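You operate a simulated robot arm through the tools that you are given. There is no shell and no other tool.

You are at the controls of a simulated robot arm. One attempt, no reset.

## Task
Open the vent, set zones two and three by the job 205 card, run the load and open the hatch.
Fine: vent open and zone lamps green at the start; the hatch only after DONE.

Only the result counts: the job must be done as asked and must still hold three seconds after the hand-in. Knocking over, shifting, dropping, spilling or breaking anything else fails it.

## Robot
A 7-joint arm with a fingered hand, fixed in place. Base frame: the origin is at the foot of the arm, x ahead of it, y to its left, z up. Readings come in mm, degrees, newtons and seconds.
Its first joint turns from -69.0 to 172.0 degrees. Payload 5 kg.
The TCP is the grasp point between the finger pads, 32 mm short of the fingertips. In the tool frame z runs along the fingers and y along their closing line. Largest opening 160 mm; the body of the gripper starts 89 mm behind the TCP. The gripper is a hand of 3 fingers: y runs from the thumb to the fingers, the wrist lies at [0, 0, -252] in the tool frame, and closing takes about 1.5 s.
Orientation is told as [roll, pitch, yaw] about the base's x, y, z axes, in that order, counted from this pose: with the fingers straight down and closing along the base's y, the tool's x points along the base's -x, its y along +y and its z along -z.

## Interface
- The arm moves only by the tool play_rows. Its argument "moves" is a list of rows, each an object of numbers (a shift or turn left out is 0, a gripper value left out holds the last): "ax", "ay", "az": the turn, a rotation vector about the tool's x, y, z in degrees; "dx", "dy", "dz": the shift along the tool's x, y, z in mm; "jaw": the finger opening in mm, from 0 to 160. In form: [{"ax": .., "ay": .., "az": .., "dx": .., "dy": .., "dz": .., "jaw": ..}, ...]. A call has 1 to 20 rows; each row shifts and turns the commanded pose from where the row before left it, along the tool's axes as they then stand. Rows are played at 5 a second. More than 50 mm and 8.6 degrees between two rows, or a gripper value outside its range, and nothing of the call is played. A pose out of reach is approached as far as the arm can. The call stops where the force on the tool passes 50 N (or 10 N more than at its start, if that is more) or the arm is blocked; 0.2 s more then pass. The fingers move at their own pace (about 108 mm/s each) and stop on an object; they squeeze with about 23 N. The grip force told is the motor's: it shows also when the fingers shut on nothing. Time passes only in rows, and 0.2 s behind the last, so rows that do not move let the fingers close. It gives the time, the measured TCP pose, the force on the tool (base axes), the opening and the grip force at its end, in the units of the frame above (readings bear some noise), with the torque about the TCP (base axes, N m) and any sound that the robot's microphone picked up.
- Cameras (640 x 400 px; columns grow to the right, rows downward): "scene" is fixed at [51.4, 648.7, 1366.8]; the picture's right is [-0.66, -0.75, 0.00], its down [-0.12, 0.11, -0.99] and it looks along [0.74, -0.65, -0.16] (base axes); focal length 276 px, centre (320, 200). "wrist" rides on the gripper at [65, -4, -116] in the tool frame; the picture's right is [0.06, 1.00, 0.00], its down [-0.87, 0.05, -0.49] and it looks along [-0.49, 0.03, 0.87] (tool axes); focal length 261 px, centre (320, 200). There is no depth. A picture from a camera that has moved, and an enlarged one, comes with that camera's place and axes in the base frame and with its lens.
- get_image(camera): a new picture of that camera. The clock stands still meanwhile.
- raise_lower(by): slides the trunk up (or, below 0, down) by that many mm; the arm rides with it, the base frame stays. It gives what a move gives, with no picture.
- set_grasp(shape): the hand has 3 fingers and takes this shape, open, in about a second: jaw (thumb against the fingers, like two jaws); tri (thumb and two fingers); tip (a fingertip pinch); poke (one finger out to press); point (the index stretched); flat (the hand flat); cup (the hand cupped); fist (a fist). The gripper value then closes the fingers along that shape, each until it touches; the sizes above hold for jaw. It gives what a move gives, with no picture.
- close_up(camera, box): a new picture of the part [left, top, right, bottom] of that camera's present view, enlarged. The clock stands still meanwhile.
- job_done(): hands the job in; it is judged then, once.

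Places have to be worked out from the pictures, the camera data and where the tool is seen. Open the gripper and draw the arm clear of the work before you hand the job in, unless the task says otherwise.

The tools are called after "Request:" as a command line: name --argument value ..., lists and objects as JSON in quotes. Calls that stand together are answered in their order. play_rows: Moves the arm, as the interface text tells. Its arguments: {"type":"object","properties":{"moves":{"type":"array","items":{"type":"object","properties":{"ax":{"type":"number"},"ay":{"type":"number"},"az":{"type":"number"},"dx":{"type":"number"},"dy":{"type":"number"},"dz":{"type":"number"},"jaw":{"type":"number"}}}}},"required":["moves"]} The other tools are called the same way: raise_lower (by) slides the trunk up or down; set_grasp (shape) gives the hand a shape; get_image (camera) takes a picture; close_up (camera, box) takes an enlarged picture of a part of a camera's view; job_done () hands the job in.

At the start:

```text
time_s: 0.0
ee_pos: [689.7, -61.3, 1624.4]
orientation: [0.1, -0.4, -0.1]
force: [0.1, 0.0, -0.1]
moment: [-0.03, 0.03, -0.03]
grip_width: 160.1
grip_force: 0.1
shape: jaw
trunk travel left (down, up): [-722.0, 217.0]
```

scene: 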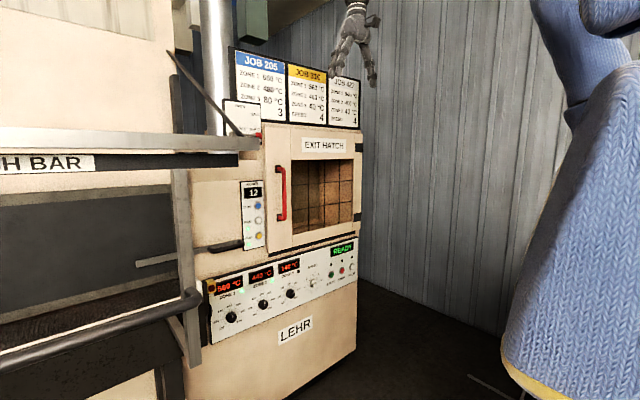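
wrist: 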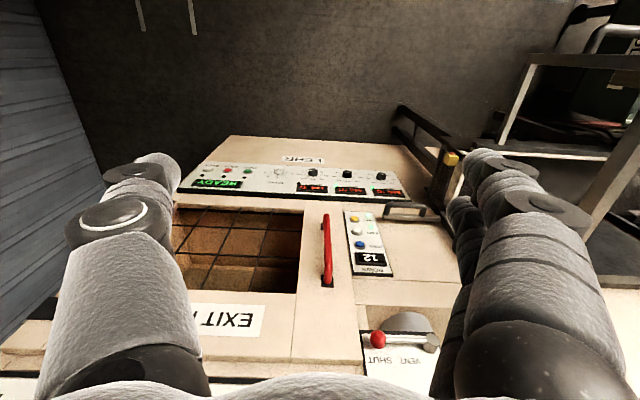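

I start by looking closely at the cards, the vent and the panel from both cameras.

Request:
close_up --camera "scene" --box '[220, 40, 370, 135]'

Request:
close_up --camera "scene" --box '[190, 235, 370, 350]'

Request:
close_up --camera "scene" --box '[130, 90, 370, 260]'

Request:
close_up --camera "wrist" --box '[160, 130, 480, 330]'

Request:
close_up --camera "wrist" --box '[340, 280, 480, 400]'

```text
4.21 times, centred on (295, 88) of scene
camera zoom: at [51.4, 648.7, 1366.8], right [-0.66, -0.75, 0.0], down [-0.12, 0.11, -0.99], along [0.74, -0.65, -0.16], focal length 1162 px, centre (425, 674)
```

zoom: 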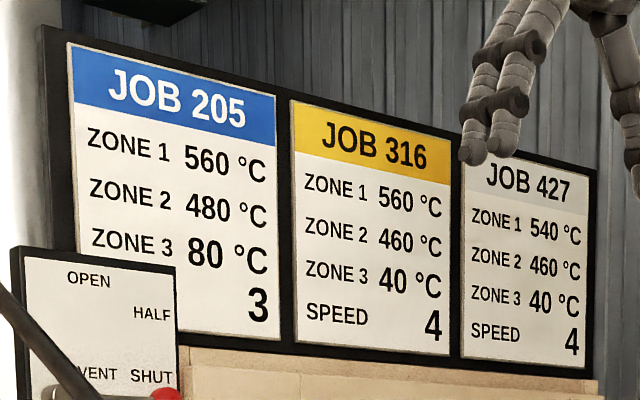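

```text
3.48 times, centred on (280, 292) of scene
camera zoom: at [51.4, 648.7, 1366.8], right [-0.66, -0.75, 0.0], down [-0.12, 0.11, -0.99], along [0.74, -0.65, -0.16], focal length 960 px, centre (459, -122)
```

zoom: 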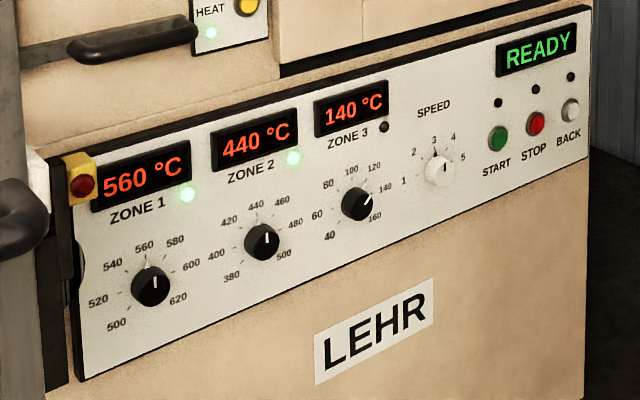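

```text
2.35 times, centred on (250, 175) of scene
camera zoom: at [51.4, 648.7, 1366.8], right [-0.66, -0.75, 0.0], down [-0.12, 0.11, -0.99], along [0.74, -0.65, -0.16], focal length 649 px, centre (485, 259)
```

zoom: 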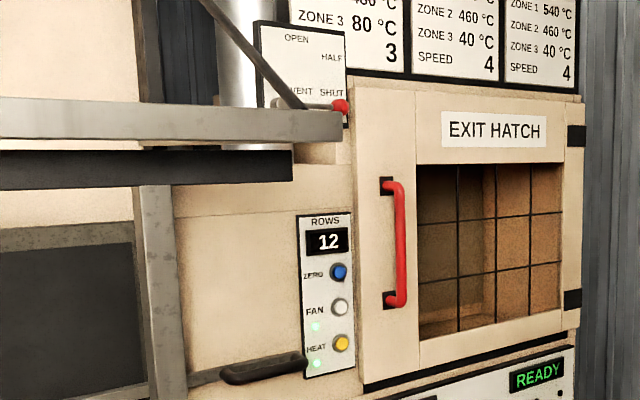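

```text
2.00 times, centred on (320, 230) of wrist
camera zoom: at [624.3, -65.4, 1739.1], right [-0.06, 1.0, 0.0], down [0.87, 0.05, 0.5], along [0.5, 0.03, -0.87], focal length 521 px, centre (320, 140)
```

zoom: 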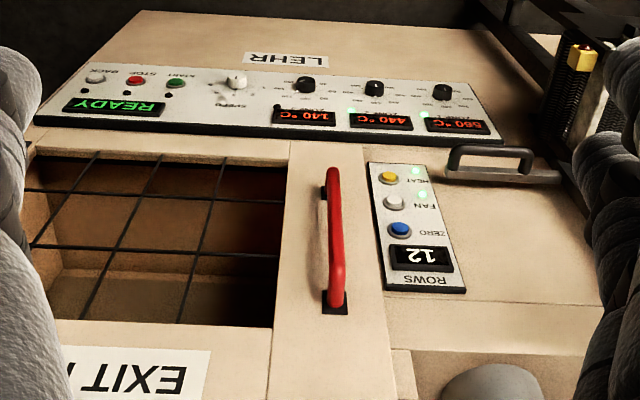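

```text
3.33 times, centred on (410, 340) of wrist
camera zoom: at [624.3, -65.4, 1739.1], right [-0.06, 1.0, 0.0], down [0.87, 0.05, 0.5], along [0.5, 0.03, -0.87], focal length 869 px, centre (20, -267)
```

zoom: 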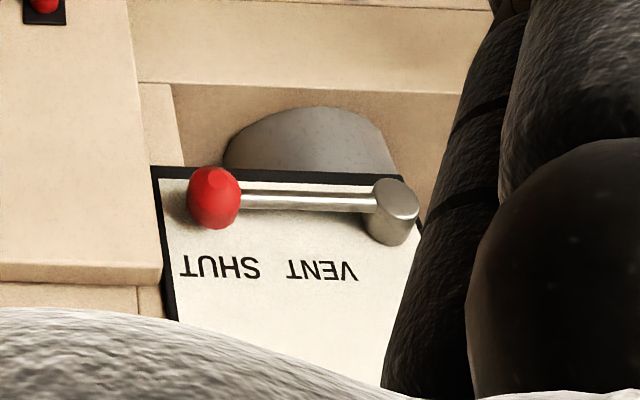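

Job 205 reads 560 / 480 / 80 and speed 3. The panel plane triangulates to about x≈1090 and z≈700, and the vent ball to about (1088, 72, 1447). I'll pitch the hand forward so the fingers point along +x, then look again.

Request:
play_rows --moves '[{"ay": -8}, {"ay": -8}, {"ay": -8}, {"ay": -8}, {"ay": -8}]'

```text
time_s: 1.2
ee_pos: [690.1, -61.1, 1623.5]
orientation: [0.2, -40.5, -0.1]
force: [-0.1, -0.2, -0.1]
moment: [0.0, -0.01, 0.02]
grip_width: 159.8
grip_force: 0.1
shape: jaw
trunk travel left (down, up): [-722.0, 217.0]
```

The pitch turned the right way: it now reads -40.5. I'll look from here and compare it with the scene view.

Request:
get_image --camera "wrist"

Request:
get_image --camera "scene"

```text
taken
camera wrist: at [565.3, -65.0, 1669.6], right [-0.05, 1.0, -0.04], down [0.34, 0.05, 0.94], along [0.94, 0.03, -0.34], focal length 261 px, centre (320, 200)
```

wrist: 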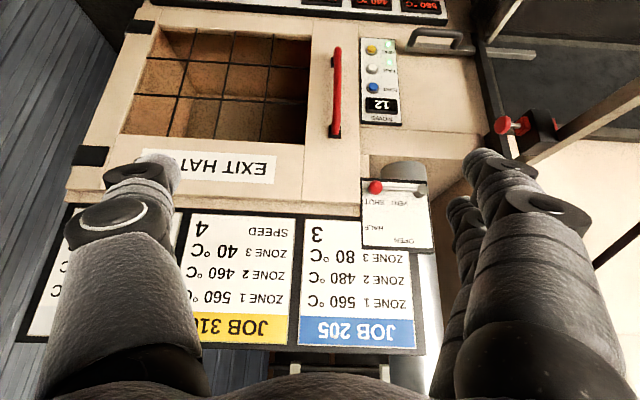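

```text
taken
```

scene: 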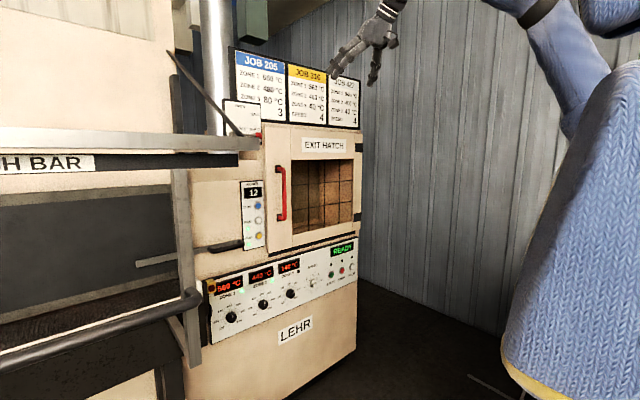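

The wrist camera now shows the vent plate, the cards and a beam on the left with a red clamp. I'll zoom into these areas.

Request:
close_up --camera "wrist" --box '[340, 140, 500, 260]'

Request:
close_up --camera "wrist" --box '[400, 0, 640, 180]'

Request:
close_up --camera "wrist" --box '[300, 0, 460, 150]'

```text
3.33 times, centred on (420, 200) of wrist
camera zoom: at [565.3, -65.0, 1669.6], right [-0.05, 1.0, -0.04], down [0.34, 0.05, 0.94], along [0.94, 0.03, -0.34], focal length 869 px, centre (-13, 200)
```

zoom: 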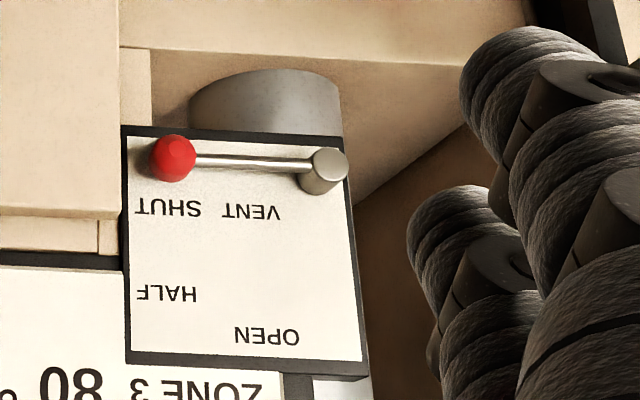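

```text
2.22 times, centred on (520, 90) of wrist
camera zoom: at [565.3, -65.0, 1669.6], right [-0.05, 1.0, -0.04], down [0.34, 0.05, 0.94], along [0.94, 0.03, -0.34], focal length 579 px, centre (-124, 444)
```

zoom: 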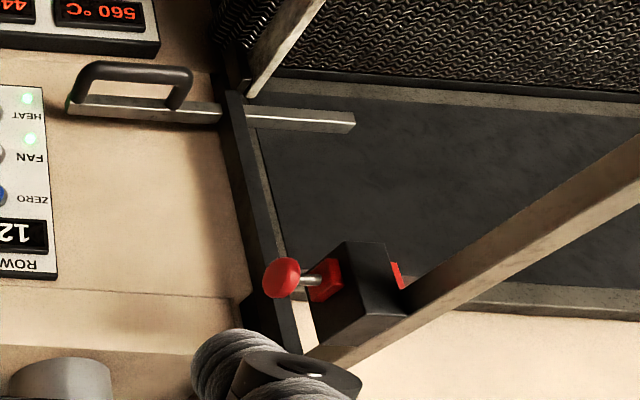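

```text
2.67 times, centred on (380, 75) of wrist
camera zoom: at [565.3, -65.0, 1669.6], right [-0.05, 1.0, -0.04], down [0.34, 0.05, 0.94], along [0.94, 0.03, -0.34], focal length 695 px, centre (160, 533)
```

zoom: 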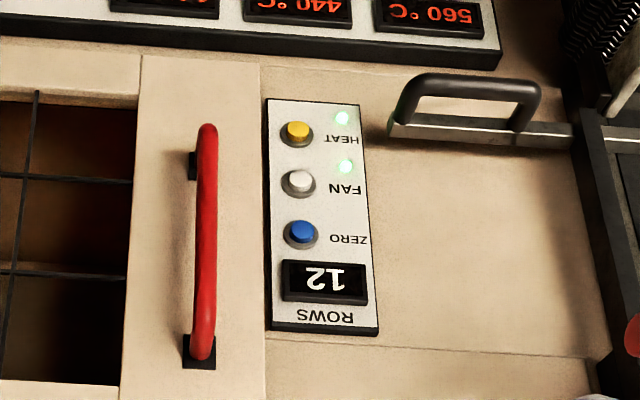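

The lever ball is at about (1088, 72, 1446) and its pivot at about (1088, 177, 1443). The lever has to swing up from SHUT, through HALF, to OPEN. I'll finish pitching to horizontal and try the poke shape to find where its tip is.

Request:
play_rows --moves '[{"ay": -8.2}, {"ay": -8.2}, {"ay": -8.2}, {"ay": -8.2}, {"ay": -8.2}, {"ay": -8.2}]'

Request:
set_grasp --shape "poke"

Request:
get_image --camera "wrist"

Request:
get_image --camera "scene"

```text
time_s: 2.6
ee_pos: [689.7, -59.6, 1625.1]
orientation: [17.1, -89.7, -17.0]
force: [-0.4, 0.7, 0.9]
moment: [0.03, -0.03, -0.02]
grip_width: 159.9
grip_force: 0.0
shape: jaw
trunk travel left (down, up): [-722.0, 217.0]
```

```text
time_s: 3.5
ee_pos: [690.3, -61.3, 1623.7]
orientation: [14.5, -89.5, -14.3]
force: [0.0, -0.1, 0.0]
moment: [-0.02, -0.02, -0.01]
grip_width: 0.0
grip_force: 0.0
shape: poke
trunk travel left (down, up): [-722.0, 217.0]
```

```text
taken
camera wrist: at [573.9, -64.6, 1560.0], right [0.0, 1.0, -0.06], down [-0.48, 0.05, 0.87], along [0.88, 0.03, 0.48], focal length 261 px, centre (320, 200)
```

wrist: 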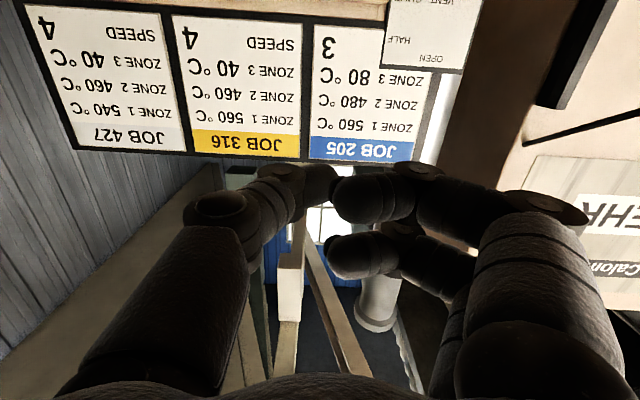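

```text
taken
```

scene: 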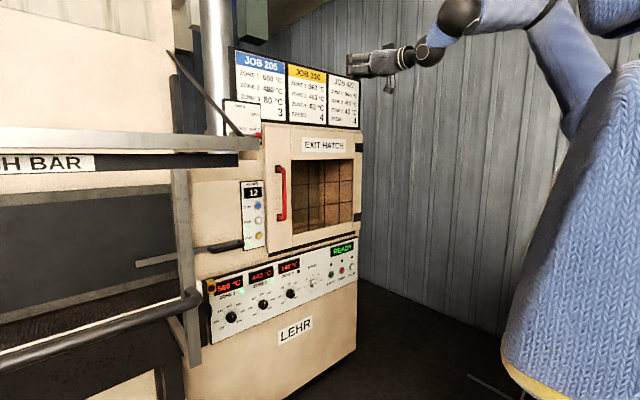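

The hand is in the poke shape; I'll zoom in to see which finger leads.

Request:
close_up --camera "wrist" --box '[160, 140, 520, 340]'

Request:
close_up --camera "scene" --box '[320, 20, 470, 110]'

```text
1.78 times, centred on (340, 240) of wrist
camera zoom: at [573.9, -64.6, 1560.0], right [0.0, 1.0, -0.06], down [-0.48, 0.05, 0.87], along [0.88, 0.03, 0.48], focal length 463 px, centre (284, 129)
```

zoom: 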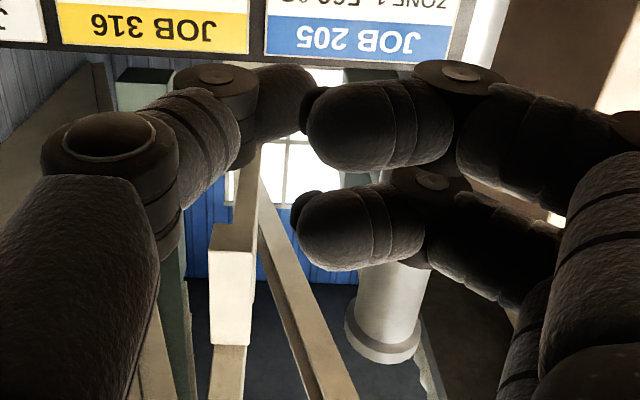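

```text
4.27 times, centred on (395, 65) of scene
camera zoom: at [51.4, 648.7, 1366.8], right [-0.66, -0.75, 0.0], down [-0.12, 0.11, -0.99], along [0.74, -0.65, -0.16], focal length 1178 px, centre (0, 776)
```

zoom: 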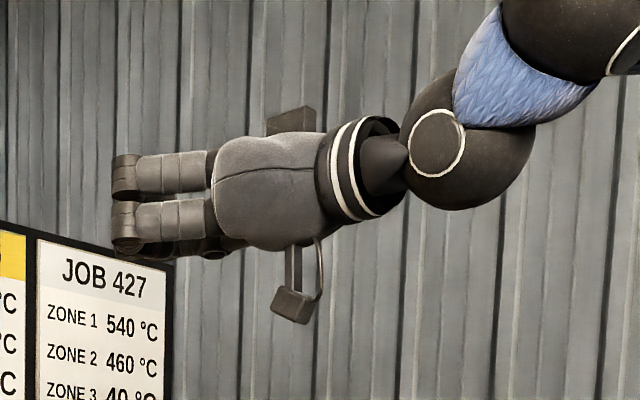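

The fingers look curled rather than pointed, and may still be moving. I'll wait a few rows and look again.

Request:
play_rows --moves '[{"dx": 0}, {"dx": 0}, {"dx": 0}, {"dx": 0}, {"dx": 0}]'

Request:
get_image --camera "wrist"

Request:
set_grasp --shape "point"

Request:
get_image --camera "wrist"

Request:
close_up --camera "scene" --box '[320, 20, 470, 110]'

```text
time_s: 4.7
ee_pos: [690.6, -60.4, 1623.8]
orientation: [16.2, -89.5, -16.1]
force: [-0.5, 0.1, -0.1]
moment: [0.0, 0.01, 0.02]
grip_width: 0.1
grip_force: 0.1
shape: poke
trunk travel left (down, up): [-722.0, 217.0]
```

```text
taken
camera wrist: at [574.0, -64.9, 1559.9], right [0.0, 1.0, -0.06], down [-0.48, 0.05, 0.87], along [0.87, 0.03, 0.48], focal length 261 px, centre (320, 200)
```

wrist: 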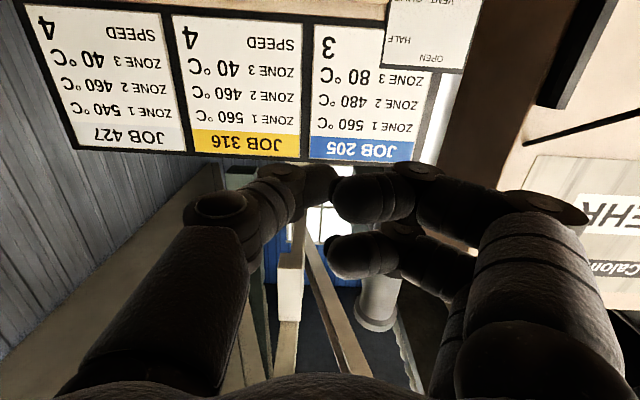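

```text
time_s: 5.6
ee_pos: [690.4, -60.7, 1623.4]
orientation: [16.0, -89.5, -16.1]
force: [-0.4, 0.4, 0.3]
moment: [0.01, 0.0, -0.01]
grip_width: 0.0
grip_force: 0.0
shape: point
trunk travel left (down, up): [-722.0, 217.0]
```

```text
taken
camera wrist: at [574.0, -64.9, 1559.8], right [0.0, 1.0, -0.06], down [-0.48, 0.05, 0.87], along [0.87, 0.03, 0.48], focal length 261 px, centre (320, 200)
```

wrist: 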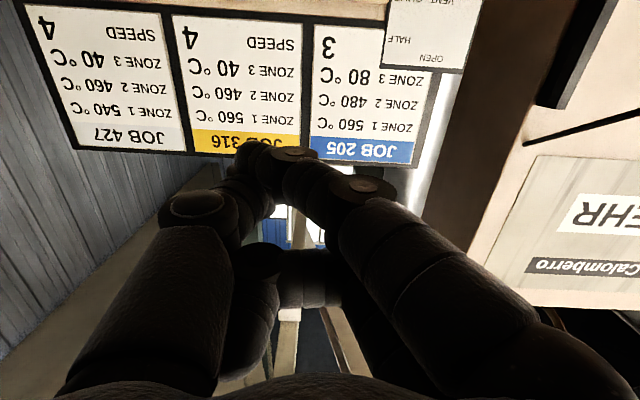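

```text
4.27 times, centred on (395, 65) of scene
camera zoom: at [51.4, 648.7, 1366.8], right [-0.66, -0.75, 0.0], down [-0.12, 0.11, -0.99], along [0.74, -0.65, -0.16], focal length 1178 px, centre (0, 776)
```

zoom: 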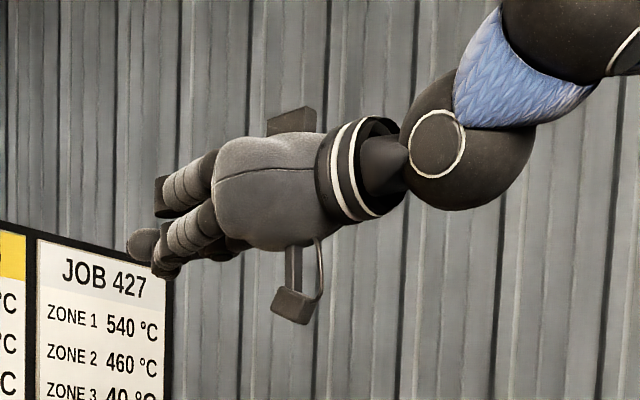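

Neither shape is clearly slim yet, so I'll check how they respond to the gripper value: point and poke with the jaw opened.

Request:
play_rows --moves '[{"jaw": 160}, {"jaw": 160}, {"jaw": 160}, {"jaw": 160}, {"jaw": 160}, {"jaw": 160}]'

Request:
get_image --camera "wrist"

Request:
set_grasp --shape "poke"

Request:
play_rows --moves '[{"jaw": 160}, {"jaw": 160}, {"jaw": 160}, {"jaw": 160}, {"jaw": 160}, {"jaw": 160}]'

Request:
get_image --camera "wrist"

```text
time_s: 7.0
ee_pos: [690.3, -60.9, 1624.1]
orientation: [16.3, -89.5, -16.2]
force: [0.3, 0.1, -0.1]
moment: [-0.01, 0.01, 0.01]
grip_width: 0.0
grip_force: 0.1
shape: point
trunk travel left (down, up): [-722.0, 217.0]
```

```text
taken
camera wrist: at [574.0, -64.8, 1559.9], right [0.0, 1.0, -0.06], down [-0.48, 0.05, 0.87], along [0.87, 0.03, 0.48], focal length 261 px, centre (320, 200)
```

wrist: 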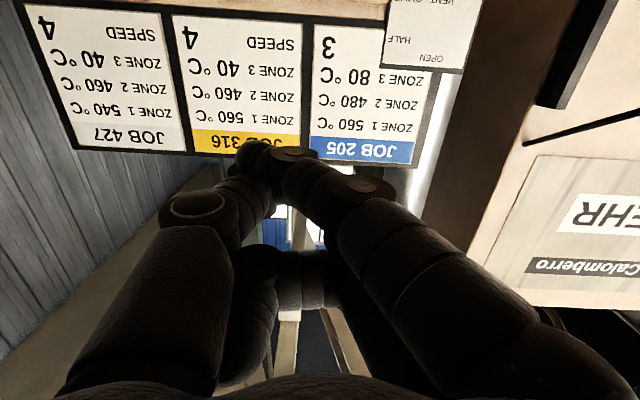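

```text
time_s: 7.9
ee_pos: [690.2, -61.5, 1623.6]
orientation: [16.0, -89.5, -15.9]
force: [0.3, 0.3, 0.0]
moment: [0.01, -0.02, 0.06]
grip_width: 0.1
grip_force: 0.1
shape: poke
trunk travel left (down, up): [-722.0, 217.0]
```

```text
time_s: 9.3
ee_pos: [689.7, -61.7, 1622.7]
orientation: [16.2, -89.4, -16.2]
force: [0.5, 0.3, 1.2]
moment: [0.03, 0.01, -0.01]
grip_width: 0.0
grip_force: 0.1
shape: poke
trunk travel left (down, up): [-722.0, 217.0]
```

```text
taken
camera wrist: at [574.0, -64.8, 1559.9], right [0.0, 1.0, -0.06], down [-0.48, 0.05, 0.87], along [0.87, 0.03, 0.48], focal length 261 px, centre (320, 200)
```

wrist: 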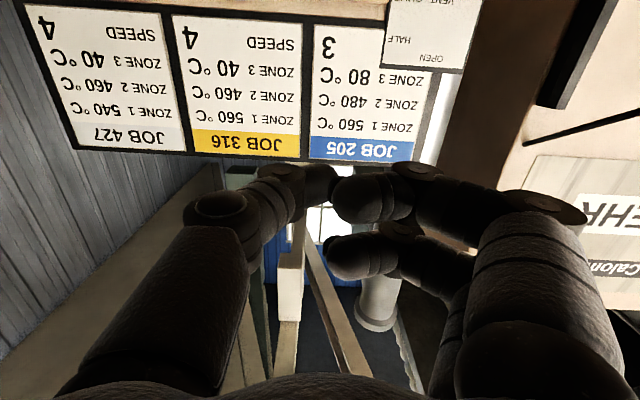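

Poke and point are fixed shapes. Before approaching the vent I need to know where the beam on its left is, so I'll pitch back a little with the hand in a fist to get a less blocked view.

Request:
set_grasp --shape "fist"

Request:
play_rows --moves '[{"ay": 8, "dx": 0}, {"ay": 8}, {"ay": 8}, {"ay": 8}, {"ay": 8}, {"ay": 8}]'

Request:
get_image --camera "wrist"

```text
time_s: 10.2
ee_pos: [690.6, -61.6, 1624.4]
orientation: [16.3, -89.5, -16.4]
force: [-0.6, -0.1, -0.2]
moment: [0.01, -0.03, 0.0]
grip_width: 0.0
grip_force: 0.1
shape: fist
trunk travel left (down, up): [-722.0, 217.0]
```

```text
time_s: 11.6
ee_pos: [691.2, -61.2, 1623.9]
orientation: [0.2, -41.4, -0.1]
force: [0.2, 0.3, 0.2]
moment: [-0.02, 0.01, 0.0]
grip_width: 0.0
grip_force: 0.1
shape: fist
trunk travel left (down, up): [-722.0, 217.0]
```

```text
taken
camera wrist: at [564.9, -64.7, 1667.7], right [-0.05, 1.0, -0.04], down [0.33, 0.05, 0.94], along [0.94, 0.03, -0.33], focal length 261 px, centre (320, 200)
```

wrist: 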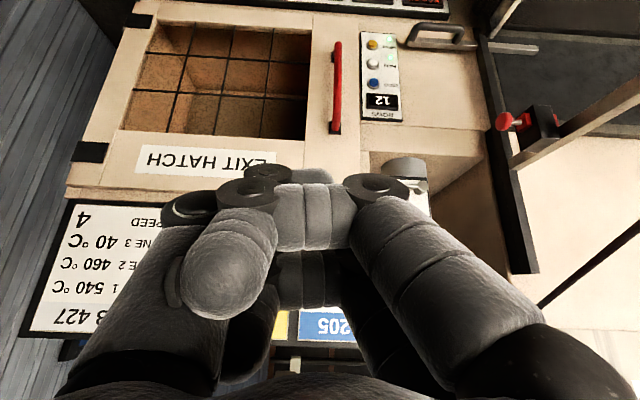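

The beam end is now visible; I'll zoom in on it in both views to triangulate it.

Request:
close_up --camera "wrist" --box '[440, 60, 640, 300]'

Request:
close_up --camera "scene" --box '[130, 40, 280, 180]'

Request:
close_up --camera "scene" --box '[0, 100, 280, 380]'

```text
1.67 times, centred on (540, 180) of wrist
camera zoom: at [564.9, -64.7, 1667.7], right [-0.05, 1.0, -0.04], down [0.33, 0.05, 0.94], along [0.94, 0.03, -0.33], focal length 434 px, centre (-47, 233)
```

zoom: 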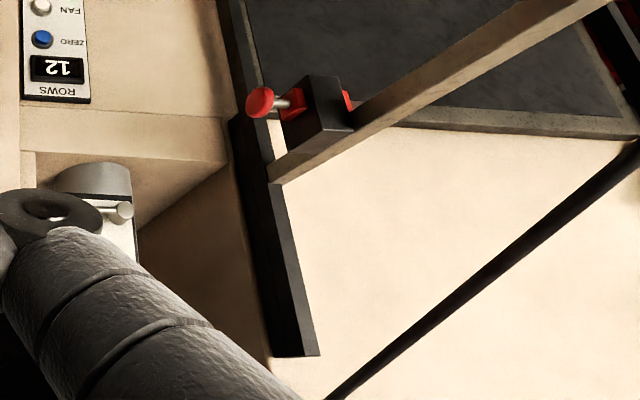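

```text
2.86 times, centred on (205, 110) of scene
camera zoom: at [51.4, 648.7, 1366.8], right [-0.66, -0.75, 0.0], down [-0.12, 0.11, -0.99], along [0.74, -0.65, -0.16], focal length 789 px, centre (649, 457)
```

zoom: 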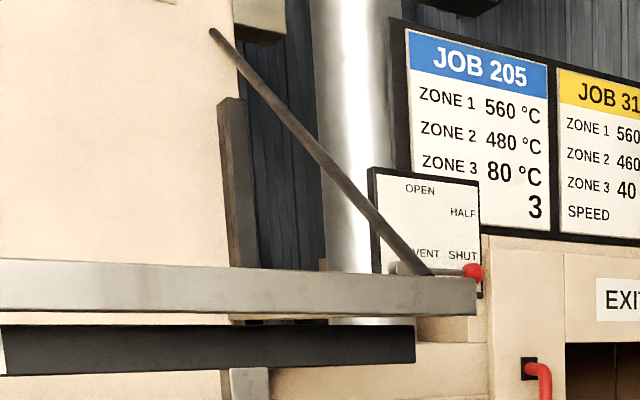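

```text
1.43 times, centred on (140, 240) of scene
camera zoom: at [51.4, 648.7, 1366.8], right [-0.66, -0.75, 0.0], down [-0.12, 0.11, -0.99], along [0.74, -0.65, -0.16], focal length 394 px, centre (577, 143)
```

zoom: 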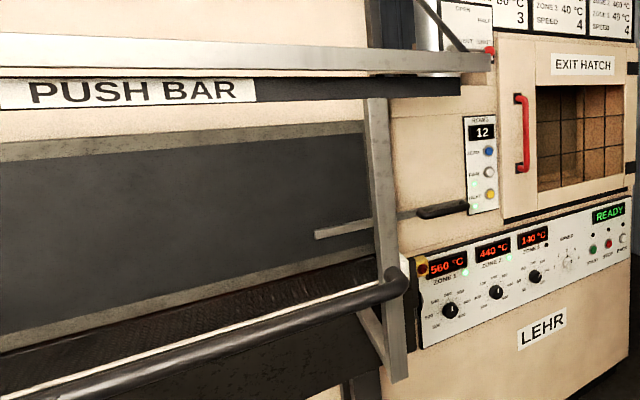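

The bar structure on the left isn't consistent yet between the two views. I'll yaw the hand left on the spot to see it properly.

Request:
play_rows --moves '[{"ax": -5.25, "az": -6.04}, {"ax": -5.25, "az": -6.04}, {"ax": -5.25, "az": -6.04}, {"ax": -5.25, "az": -6.04}, {"ax": -5.25, "az": -6.04}, {"ax": -5.25, "az": -6.04}]'

Request:
get_image --camera "wrist"

```text
time_s: 13.0
ee_pos: [691.4, -62.3, 1621.6]
orientation: [-0.3, -41.5, 48.3]
force: [0.6, -0.4, 0.3]
moment: [0.02, -0.02, 0.0]
grip_width: 0.2
grip_force: 0.1
shape: fist
trunk travel left (down, up): [-722.0, 217.0]
```

```text
taken
camera wrist: at [611.0, -158.4, 1666.5], right [-0.77, 0.63, -0.05], down [0.17, 0.28, 0.94], along [0.61, 0.72, -0.33], focal length 261 px, centre (320, 200)
```

wrist: 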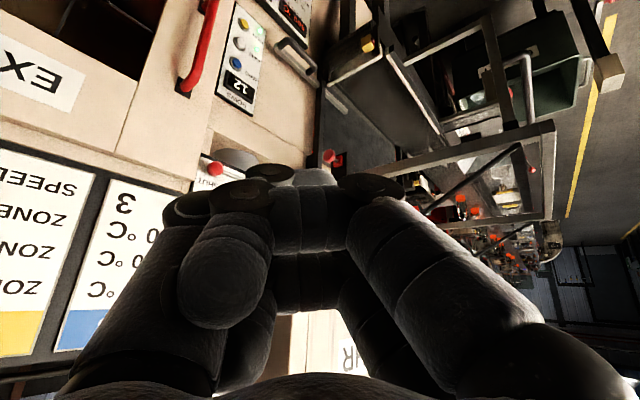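

I can now see the loader frame on the left; I'll zoom in.

Request:
close_up --camera "wrist" --box '[290, 0, 640, 220]'

```text
1.82 times, centred on (465, 110) of wrist
camera zoom: at [611.0, -158.4, 1666.5], right [-0.77, 0.63, -0.05], down [0.17, 0.28, 0.94], along [0.61, 0.72, -0.33], focal length 474 px, centre (56, 364)
```

zoom: 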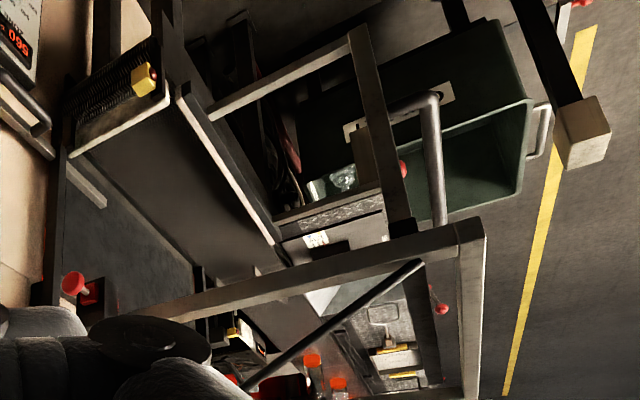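

The frame resolves: its corner is at about (563, 363, 1391), one beam runs along x at y≈350–390, and there's a post at y≈373. Everything there is beyond y≈340, so the vent zone (y 44–202) is free. I'll undo the yaw, pitch to horizontal and roll +90° so the thumb is underneath.

Request:
play_rows --moves '[{"ax": 5.25, "az": 6.04}, {"ax": 5.25, "az": 6.04}, {"ax": 5.25, "az": 6.04}, {"ax": 5.25, "az": 6.04}, {"ax": 5.25, "az": 6.04}, {"ax": 5.25, "az": 6.04}, {"ay": -8}, {"ay": -8}, {"ay": -8}, {"ay": -8}, {"ay": -8}, {"ay": -8}]'

Request:
set_grasp --shape "jaw"

Request:
play_rows --moves '[{"az": 8.2, "jaw": 80}, {"az": 8.2}, {"az": 8.2}, {"az": 8.2}, {"az": 8.2}, {"az": 8.2}, {"az": 8.2}, {"az": 8.2}, {"az": 8.2}, {"az": 8.2}, {"az": 8}]'

Request:
get_image --camera "wrist"

Request:
get_image --camera "scene"

```text
time_s: 15.6
ee_pos: [689.5, -60.2, 1623.8]
orientation: [17.6, -89.6, -17.6]
force: [-0.5, 0.6, 0.4]
moment: [0.01, 0.01, 0.0]
grip_width: 0.0
grip_force: 0.1
shape: fist
trunk travel left (down, up): [-722.0, 217.0]
```

```text
time_s: 16.5
ee_pos: [690.4, -61.4, 1623.5]
orientation: [14.7, -89.6, -14.8]
force: [0.5, 0.7, 0.2]
moment: [0.0, -0.05, -0.02]
grip_width: 159.9
grip_force: 0.1
shape: jaw
trunk travel left (down, up): [-722.0, 217.0]
```

```text
time_s: 18.9
ee_pos: [756.4, -113.0, 1672.7]
orientation: [89.2, -0.2, -89.0]
force: [0.6, -0.1, -0.1]
moment: [0.0, -0.02, 0.02]
grip_width: 80.5
grip_force: 0.0
shape: jaw
out of reach, approached as far as the arm can: row 9, 10, 11
trunk travel left (down, up): [-722.0, 217.0]
```

```text
taken
camera wrist: at [639.5, -49.4, 1670.0], right [0.01, 0.07, 1.0], down [-0.48, -0.88, 0.06], along [0.88, -0.48, 0.02], focal length 261 px, centre (320, 200)
```

wrist: 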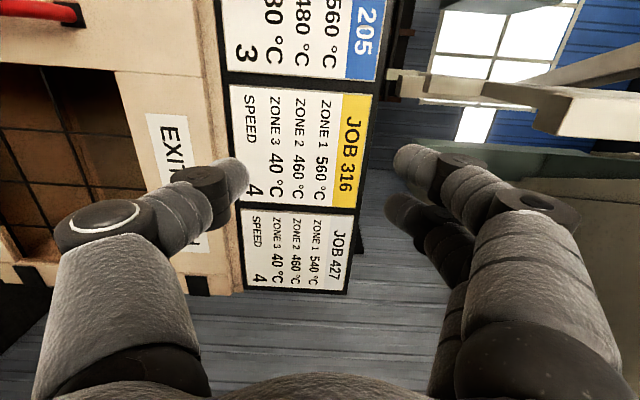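

```text
taken
```

scene: 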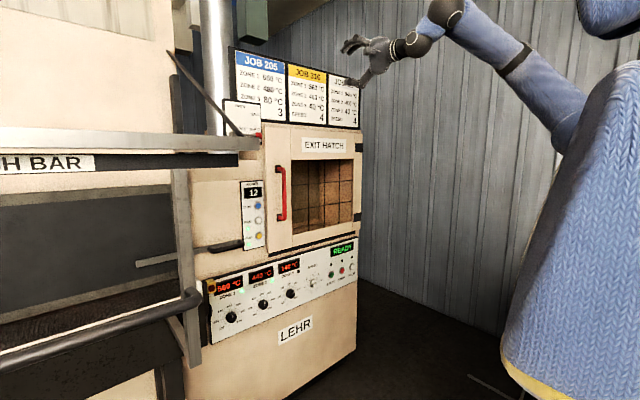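

The roll is right (thumb below), though the arm couldn't hold that spot exactly. Moving forward should suit it better, so I'll approach a standoff in front of the vent ball at about (950, 72, 1446).

Request:
play_rows --moves '[{"dz": 37, "dx": 19, "dy": -25.4}, {"dz": 37, "dx": 19, "dy": -25.4}, {"dz": 37, "dx": 19, "dy": -25.4}, {"dz": 37, "dx": 19, "dy": -25.4}, {"dz": 37, "dx": 19, "dy": -25.4}, {"dz": 37, "dx": 19, "dy": -25.4}, {"dz": 37, "dx": 19, "dy": -25.4}]'

Request:
get_image --camera "wrist"

Request:
get_image --camera "scene"

```text
time_s: 20.5
ee_pos: [1009.7, 25.5, 1489.5]
orientation: [89.3, 0.3, -90.1]
force: [0.2, -0.6, 0.0]
moment: [0.03, 0.02, -0.01]
grip_width: 80.4
grip_force: 0.0
shape: jaw
trunk travel left (down, up): [-722.0, 217.0]
```

```text
taken
camera wrist: at [895.2, 90.7, 1487.6], right [0.01, 0.06, 1.0], down [-0.49, -0.87, 0.06], along [0.87, -0.49, 0.02], focal length 261 px, centre (320, 200)
```

wrist: 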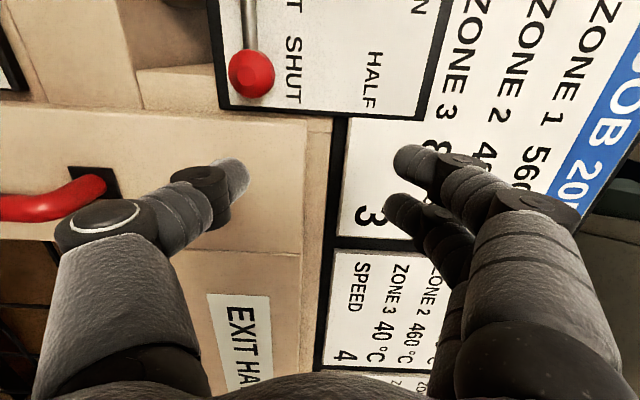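

```text
taken
```

scene: 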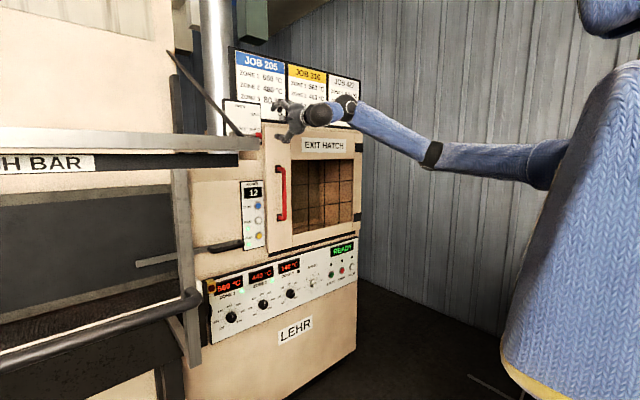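

The ball now reads about (1088, 75, 1442), with the lever level. The hatch box edge is at about y=45, so I'll take the shaft just left of the ball, at y≈103, with the fingers narrowed. I line up first while still 30 mm clear in x.

Request:
play_rows --moves '[{"dx": 38.8, "dy": -23.7, "jaw": 46}, {"dx": 38.8, "dy": -23.7}, {"dx": 0}, {"dx": 0}]'

Request:
get_image --camera "wrist"

Request:
close_up --camera "scene" --box '[200, 70, 360, 170]'

```text
time_s: 21.5
ee_pos: [1009.9, 104.6, 1443.4]
orientation: [89.5, 0.1, -90.0]
force: [0.2, 0.1, -0.6]
moment: [-0.01, 0.02, 0.0]
grip_width: 46.2
grip_force: 0.1
shape: jaw
trunk travel left (down, up): [-722.0, 217.0]
```

```text
taken
camera wrist: at [893.6, 169.3, 1441.0], right [0.01, 0.06, 1.0], down [-0.49, -0.87, 0.06], along [0.87, -0.49, 0.02], focal length 261 px, centre (320, 200)
```

wrist: 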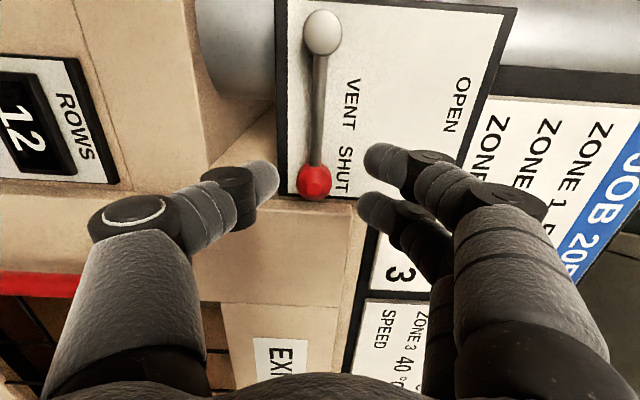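

```text
4.00 times, centred on (280, 120) of scene
camera zoom: at [51.4, 648.7, 1366.8], right [-0.66, -0.75, 0.0], down [-0.12, 0.11, -0.99], along [0.74, -0.65, -0.16], focal length 1104 px, centre (480, 520)
```

zoom: 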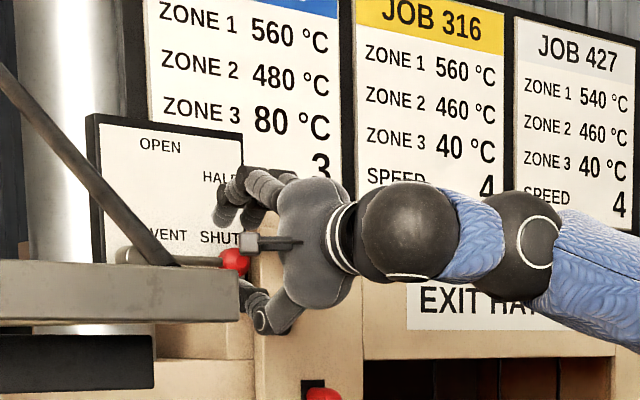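

The ball is at (1088, 77, 1440) and the pivot at about (1085, 180, 1440). The fingers straddle the lever height well. I'll advance in small steps so the tips stop short of the plate.

Request:
play_rows --moves '[{"dz": 20}, {"dz": 20}, {"dz": 12}]'

Request:
get_image --camera "wrist"

```text
time_s: 22.3
ee_pos: [1061.9, 100.1, 1445.0]
orientation: [89.4, 0.1, -90.0]
force: [-0.6, 0.3, -0.2]
moment: [0.0, 0.01, -0.01]
grip_width: 46.1
grip_force: 0.0
shape: jaw
trunk travel left (down, up): [-722.0, 217.0]
```

```text
taken
camera wrist: at [946.7, 166.5, 1441.9], right [0.01, 0.06, 1.0], down [-0.49, -0.87, 0.06], along [0.87, -0.49, 0.02], focal length 261 px, centre (320, 200)
```

wrist: 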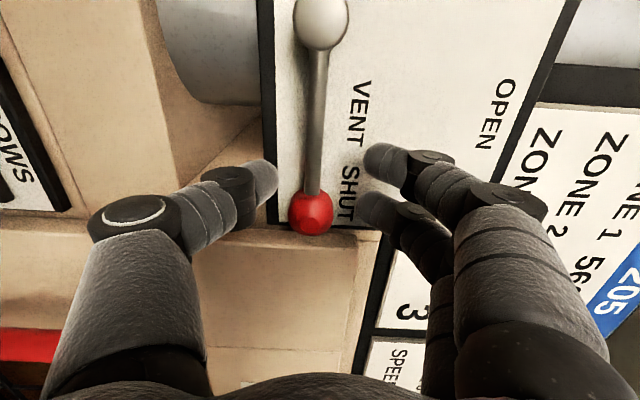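

The ball position is confirmed. I'll advance 10 mm more, then raise gently until the thumb touches the shaft.

Request:
play_rows --moves '[{"dz": 10}, {"dy": 4}, {"dy": 4}, {"dy": 4}]'

Request:
get_image --camera "wrist"

```text
time_s: 23.3
ee_pos: [1072.7, 101.9, 1458.1]
orientation: [89.5, 0.2, -89.9]
force: [0.4, 0.1, 0.7]
moment: [0.05, -0.02, 0.01]
grip_width: 46.0
grip_force: 0.0
shape: jaw
trunk travel left (down, up): [-722.0, 217.0]
```

```text
taken
camera wrist: at [957.0, 167.3, 1455.6], right [0.01, 0.06, 1.0], down [-0.49, -0.87, 0.06], along [0.87, -0.49, 0.02], focal length 261 px, centre (320, 200)
```

wrist: 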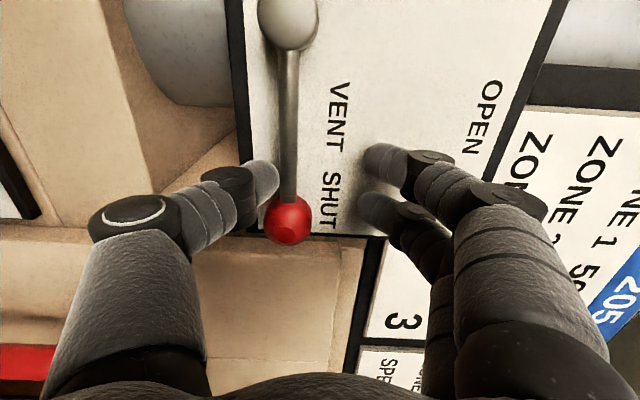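

The thumb is just at the shaft. I'll make one 8° swing step about the pivot to check how shift and turn combine and what the contact force is.

Request:
play_rows --moves '[{"dx": 3.26, "dy": 10.68, "az": -8}, {"dx": 3.26, "dy": 10.68, "az": -8}]'

Request:
get_image --camera "wrist"

```text
time_s: 23.9
ee_pos: [1071.9, 110.4, 1480.2]
orientation: [89.5, -16.0, -89.9]
force: [-0.6, -0.2, -4.4]
moment: [0.04, 0.1, -0.03]
grip_width: 49.1
grip_force: 0.1
shape: jaw
trunk travel left (down, up): [-722.0, 217.0]
```

```text
taken
camera wrist: at [956.3, 171.8, 1459.2], right [0.01, 0.33, 0.94], down [-0.49, -0.82, 0.3], along [0.87, -0.46, 0.16], focal length 261 px, centre (320, 200)
```

wrist: 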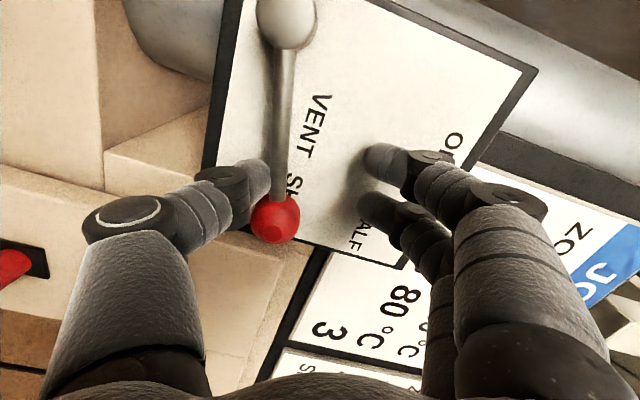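

The lever follows at about 4 N, and the shift is applied in the old axes as I assumed. I'll continue the swing.

Request:
play_rows --moves '[{"dx": 3.26, "dy": 10.68, "az": -8}, {"dx": 3.26, "dy": 10.68, "az": -8}, {"dx": 3.26, "dy": 10.68, "az": -8}, {"dx": 3.26, "dy": 10.68, "az": -8}]'

Request:
get_image --camera "wrist"

```text
time_s: 24.9
ee_pos: [1072.8, 140.0, 1511.1]
orientation: [89.3, -48.1, -89.6]
force: [-0.5, -1.4, -1.6]
moment: [0.0, 0.07, -0.01]
grip_width: 47.8
grip_force: 0.1
shape: jaw
trunk travel left (down, up): [-722.0, 217.0]
```

```text
taken
camera wrist: at [956.9, 180.7, 1461.5], right [0.01, 0.78, 0.62], down [-0.49, -0.54, 0.69], along [0.87, -0.31, 0.38], focal length 261 px, centre (320, 200)
```

wrist: 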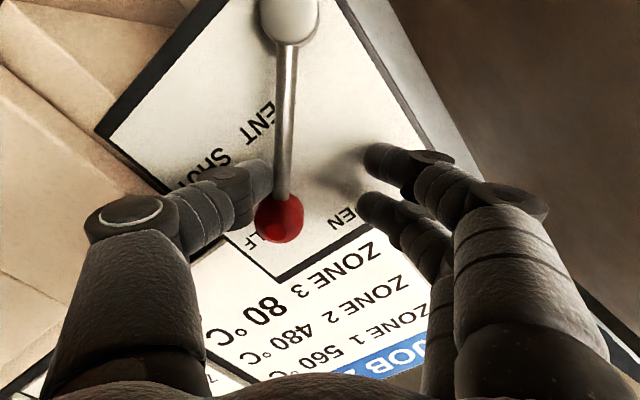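

Everything is tracking well at about 48°. I'll swing on toward vertical.

Request:
play_rows --moves '[{"dx": 3.26, "dy": 10.68, "az": -8}, {"dx": 3.26, "dy": 10.68, "az": -8}, {"dx": 3.26, "dy": 10.68, "az": -8}, {"dx": 3.26, "dy": 10.68, "az": -8}]'

Request:
get_image --camera "wrist"

Request:
close_up --camera "scene" --box '[200, 70, 360, 170]'

```text
time_s: 25.9
ee_pos: [1072.6, 183.1, 1520.8]
orientation: [87.4, -80.0, -87.5]
force: [-0.8, -3.1, 1.0]
moment: [-0.07, -0.01, -0.1]
grip_width: 48.7
grip_force: 0.0
shape: jaw
trunk travel left (down, up): [-722.0, 217.0]
```

```text
taken
camera wrist: at [957.0, 190.7, 1456.9], right [0.0, 0.99, 0.11], down [-0.48, -0.1, 0.87], along [0.87, -0.06, 0.48], focal length 261 px, centre (320, 200)
```

wrist: 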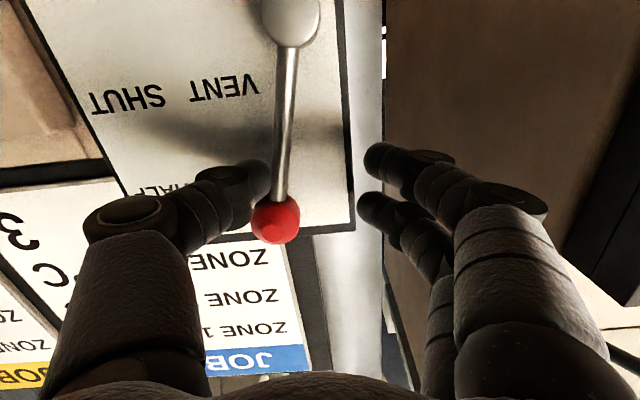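

```text
4.00 times, centred on (280, 120) of scene
camera zoom: at [51.4, 648.7, 1366.8], right [-0.66, -0.75, 0.0], down [-0.12, 0.11, -0.99], along [0.74, -0.65, -0.16], focal length 1104 px, centre (480, 520)
```

zoom: 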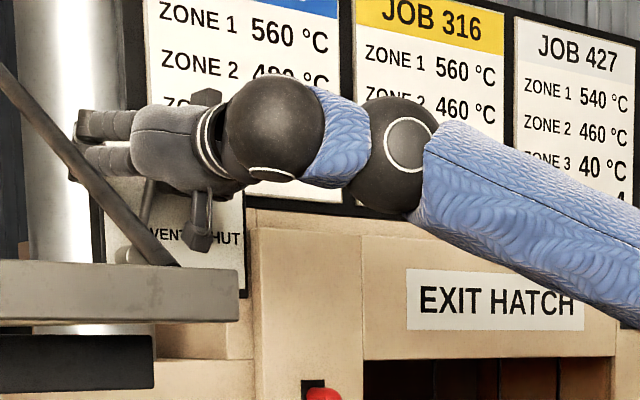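

The lever is at about 75° (ball near (154, 1538)). Two more steps should bring it to vertical, and I'll watch for the end stop.

Request:
play_rows --moves '[{"dx": 3.26, "dy": 10.68, "az": -8}, {"dx": 3.26, "dy": 10.68, "az": -8}]'

Request:
get_image --camera "wrist"

```text
time_s: 26.5
ee_pos: [1073.4, 202.4, 1516.3]
orientation: [-85.2, -84.1, 85.2]
force: [-1.8, -4.5, -1.8]
moment: [0.1, 0.01, -0.09]
grip_width: 48.8
grip_force: 0.2
shape: jaw
trunk travel left (down, up): [-722.0, 217.0]
```

```text
taken
camera wrist: at [957.2, 193.0, 1452.0], right [0.0, 0.99, -0.16], down [-0.48, 0.14, 0.86], along [0.88, 0.08, 0.48], focal length 261 px, centre (320, 200)
```

wrist: 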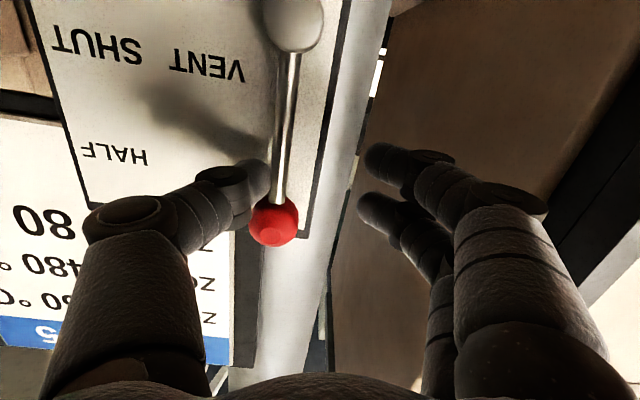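

The ball is now directly above the pivot (y≈181, z≈1542), so the lever is about vertical. I'll nudge a few degrees more to find the end stop.

Request:
play_rows --moves '[{"dx": 1.4, "dy": 5.4, "az": -4}, {"dx": 0}]'

Request:
get_image --camera "wrist"

```text
time_s: 27.1
ee_pos: [1072.9, 209.3, 1513.0]
orientation: [-87.1, -80.1, 87.1]
force: [-2.6, -9.9, -4.5]
moment: [0.21, 0.03, -0.3]
grip_width: 52.7
grip_force: 0.1
shape: jaw
trunk travel left (down, up): [-722.0, 217.0]
```

```text
taken
camera wrist: at [957.6, 193.5, 1451.2], right [0.0, 0.97, -0.23], down [-0.48, 0.2, 0.85], along [0.88, 0.11, 0.47], focal length 261 px, centre (320, 200)
```

wrist: 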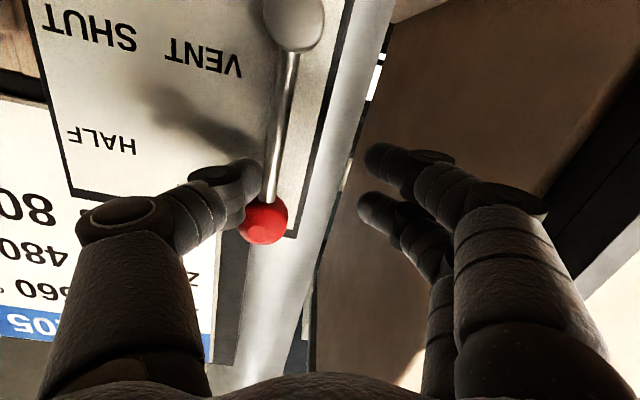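

The force rose and the ball stayed at y≈181, so the vent lever is at its OPEN stop. I'll ease off and back straight out.

Request:
play_rows --moves '[{"dy": -7}, {"dz": -30}, {"dz": -45}, {"dz": -45}, {"dz": -45}]'

Request:
get_image --camera "wrist"

Request:
get_image --camera "scene"

Request:
close_up --camera "scene" --box '[190, 235, 370, 350]'

```text
time_s: 28.3
ee_pos: [910.1, 202.1, 1517.6]
orientation: [-87.4, -80.1, 87.4]
force: [-0.8, -1.1, 0.3]
moment: [-0.05, 0.01, 0.02]
grip_width: 46.1
grip_force: 0.1
shape: jaw
trunk travel left (down, up): [-722.0, 217.0]
```

```text
taken
camera wrist: at [793.6, 187.3, 1454.7], right [0.0, 0.97, -0.23], down [-0.48, 0.2, 0.85], along [0.87, 0.11, 0.47], focal length 261 px, centre (320, 200)
```

wrist: 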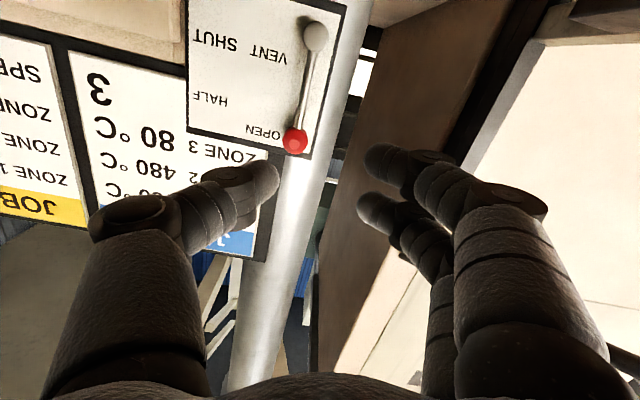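

```text
taken
```

scene: 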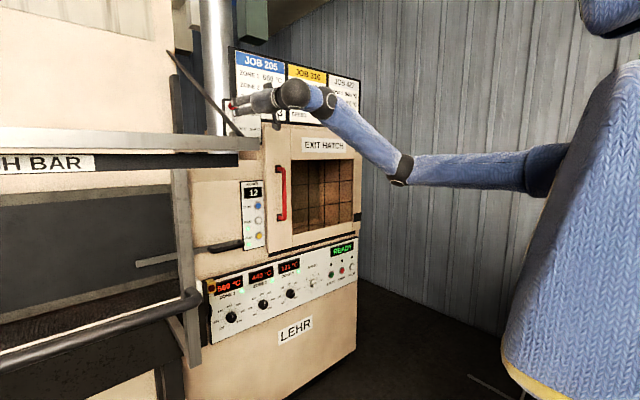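

```text
3.48 times, centred on (280, 292) of scene
camera zoom: at [51.4, 648.7, 1366.8], right [-0.66, -0.75, 0.0], down [-0.12, 0.11, -0.99], along [0.74, -0.65, -0.16], focal length 960 px, centre (459, -122)
```

zoom: 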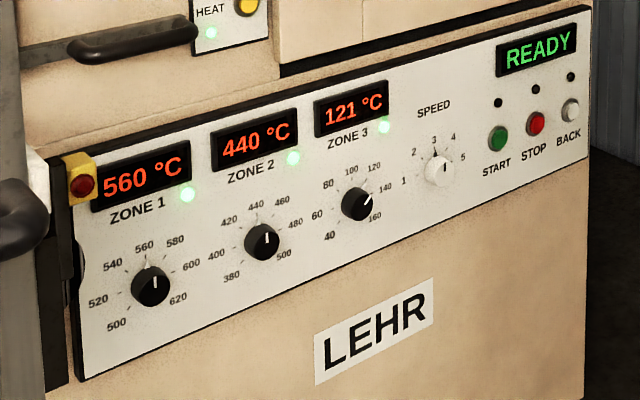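

The vent is OPEN, and zone 3 now shows 121 °C with a green lamp, so its present set point looks like about 120. I'll retreat to mid-line, level the roll, then lower the trunk toward the panel.

Request:
play_rows --moves '[{"az": 8, "dz": -30}, {"az": 8, "dz": -30}, {"dy": -45, "dz": -10}, {"dy": -45}, {"dy": -45}, {"dy": -45}]'

Request:
raise_lower --by -300

Request:
get_image --camera "wrist"

Request:
get_image --camera "scene"

```text
time_s: 29.7
ee_pos: [840.8, 23.9, 1499.5]
orientation: [86.0, -83.9, -85.8]
force: [-0.5, -0.1, 0.0]
moment: [-0.02, 0.01, 0.03]
grip_width: 46.1
grip_force: 0.1
shape: jaw
trunk travel left (down, up): [-722.0, 217.0]
```

```text
time_s: 32.7
ee_pos: [840.1, 25.0, 1199.1]
orientation: [85.5, -83.8, -85.7]
force: [-0.1, -0.7, 0.0]
moment: [0.03, 0.01, -0.02]
grip_width: 45.9
grip_force: 0.2
shape: jaw
trunk travel left (down, up): [-423.0, 517.0]
```

```text
taken
camera wrist: at [723.9, 28.6, 1134.7], right [0.0, 1.0, 0.04], down [-0.48, -0.04, 0.87], along [0.87, -0.02, 0.48], focal length 261 px, centre (320, 200)
```

wrist: 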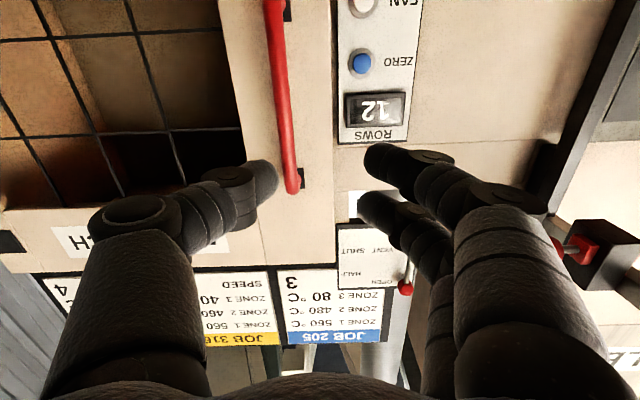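

```text
taken
```

scene: 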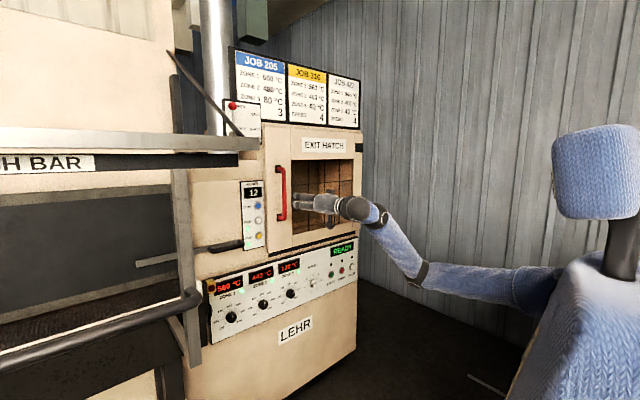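

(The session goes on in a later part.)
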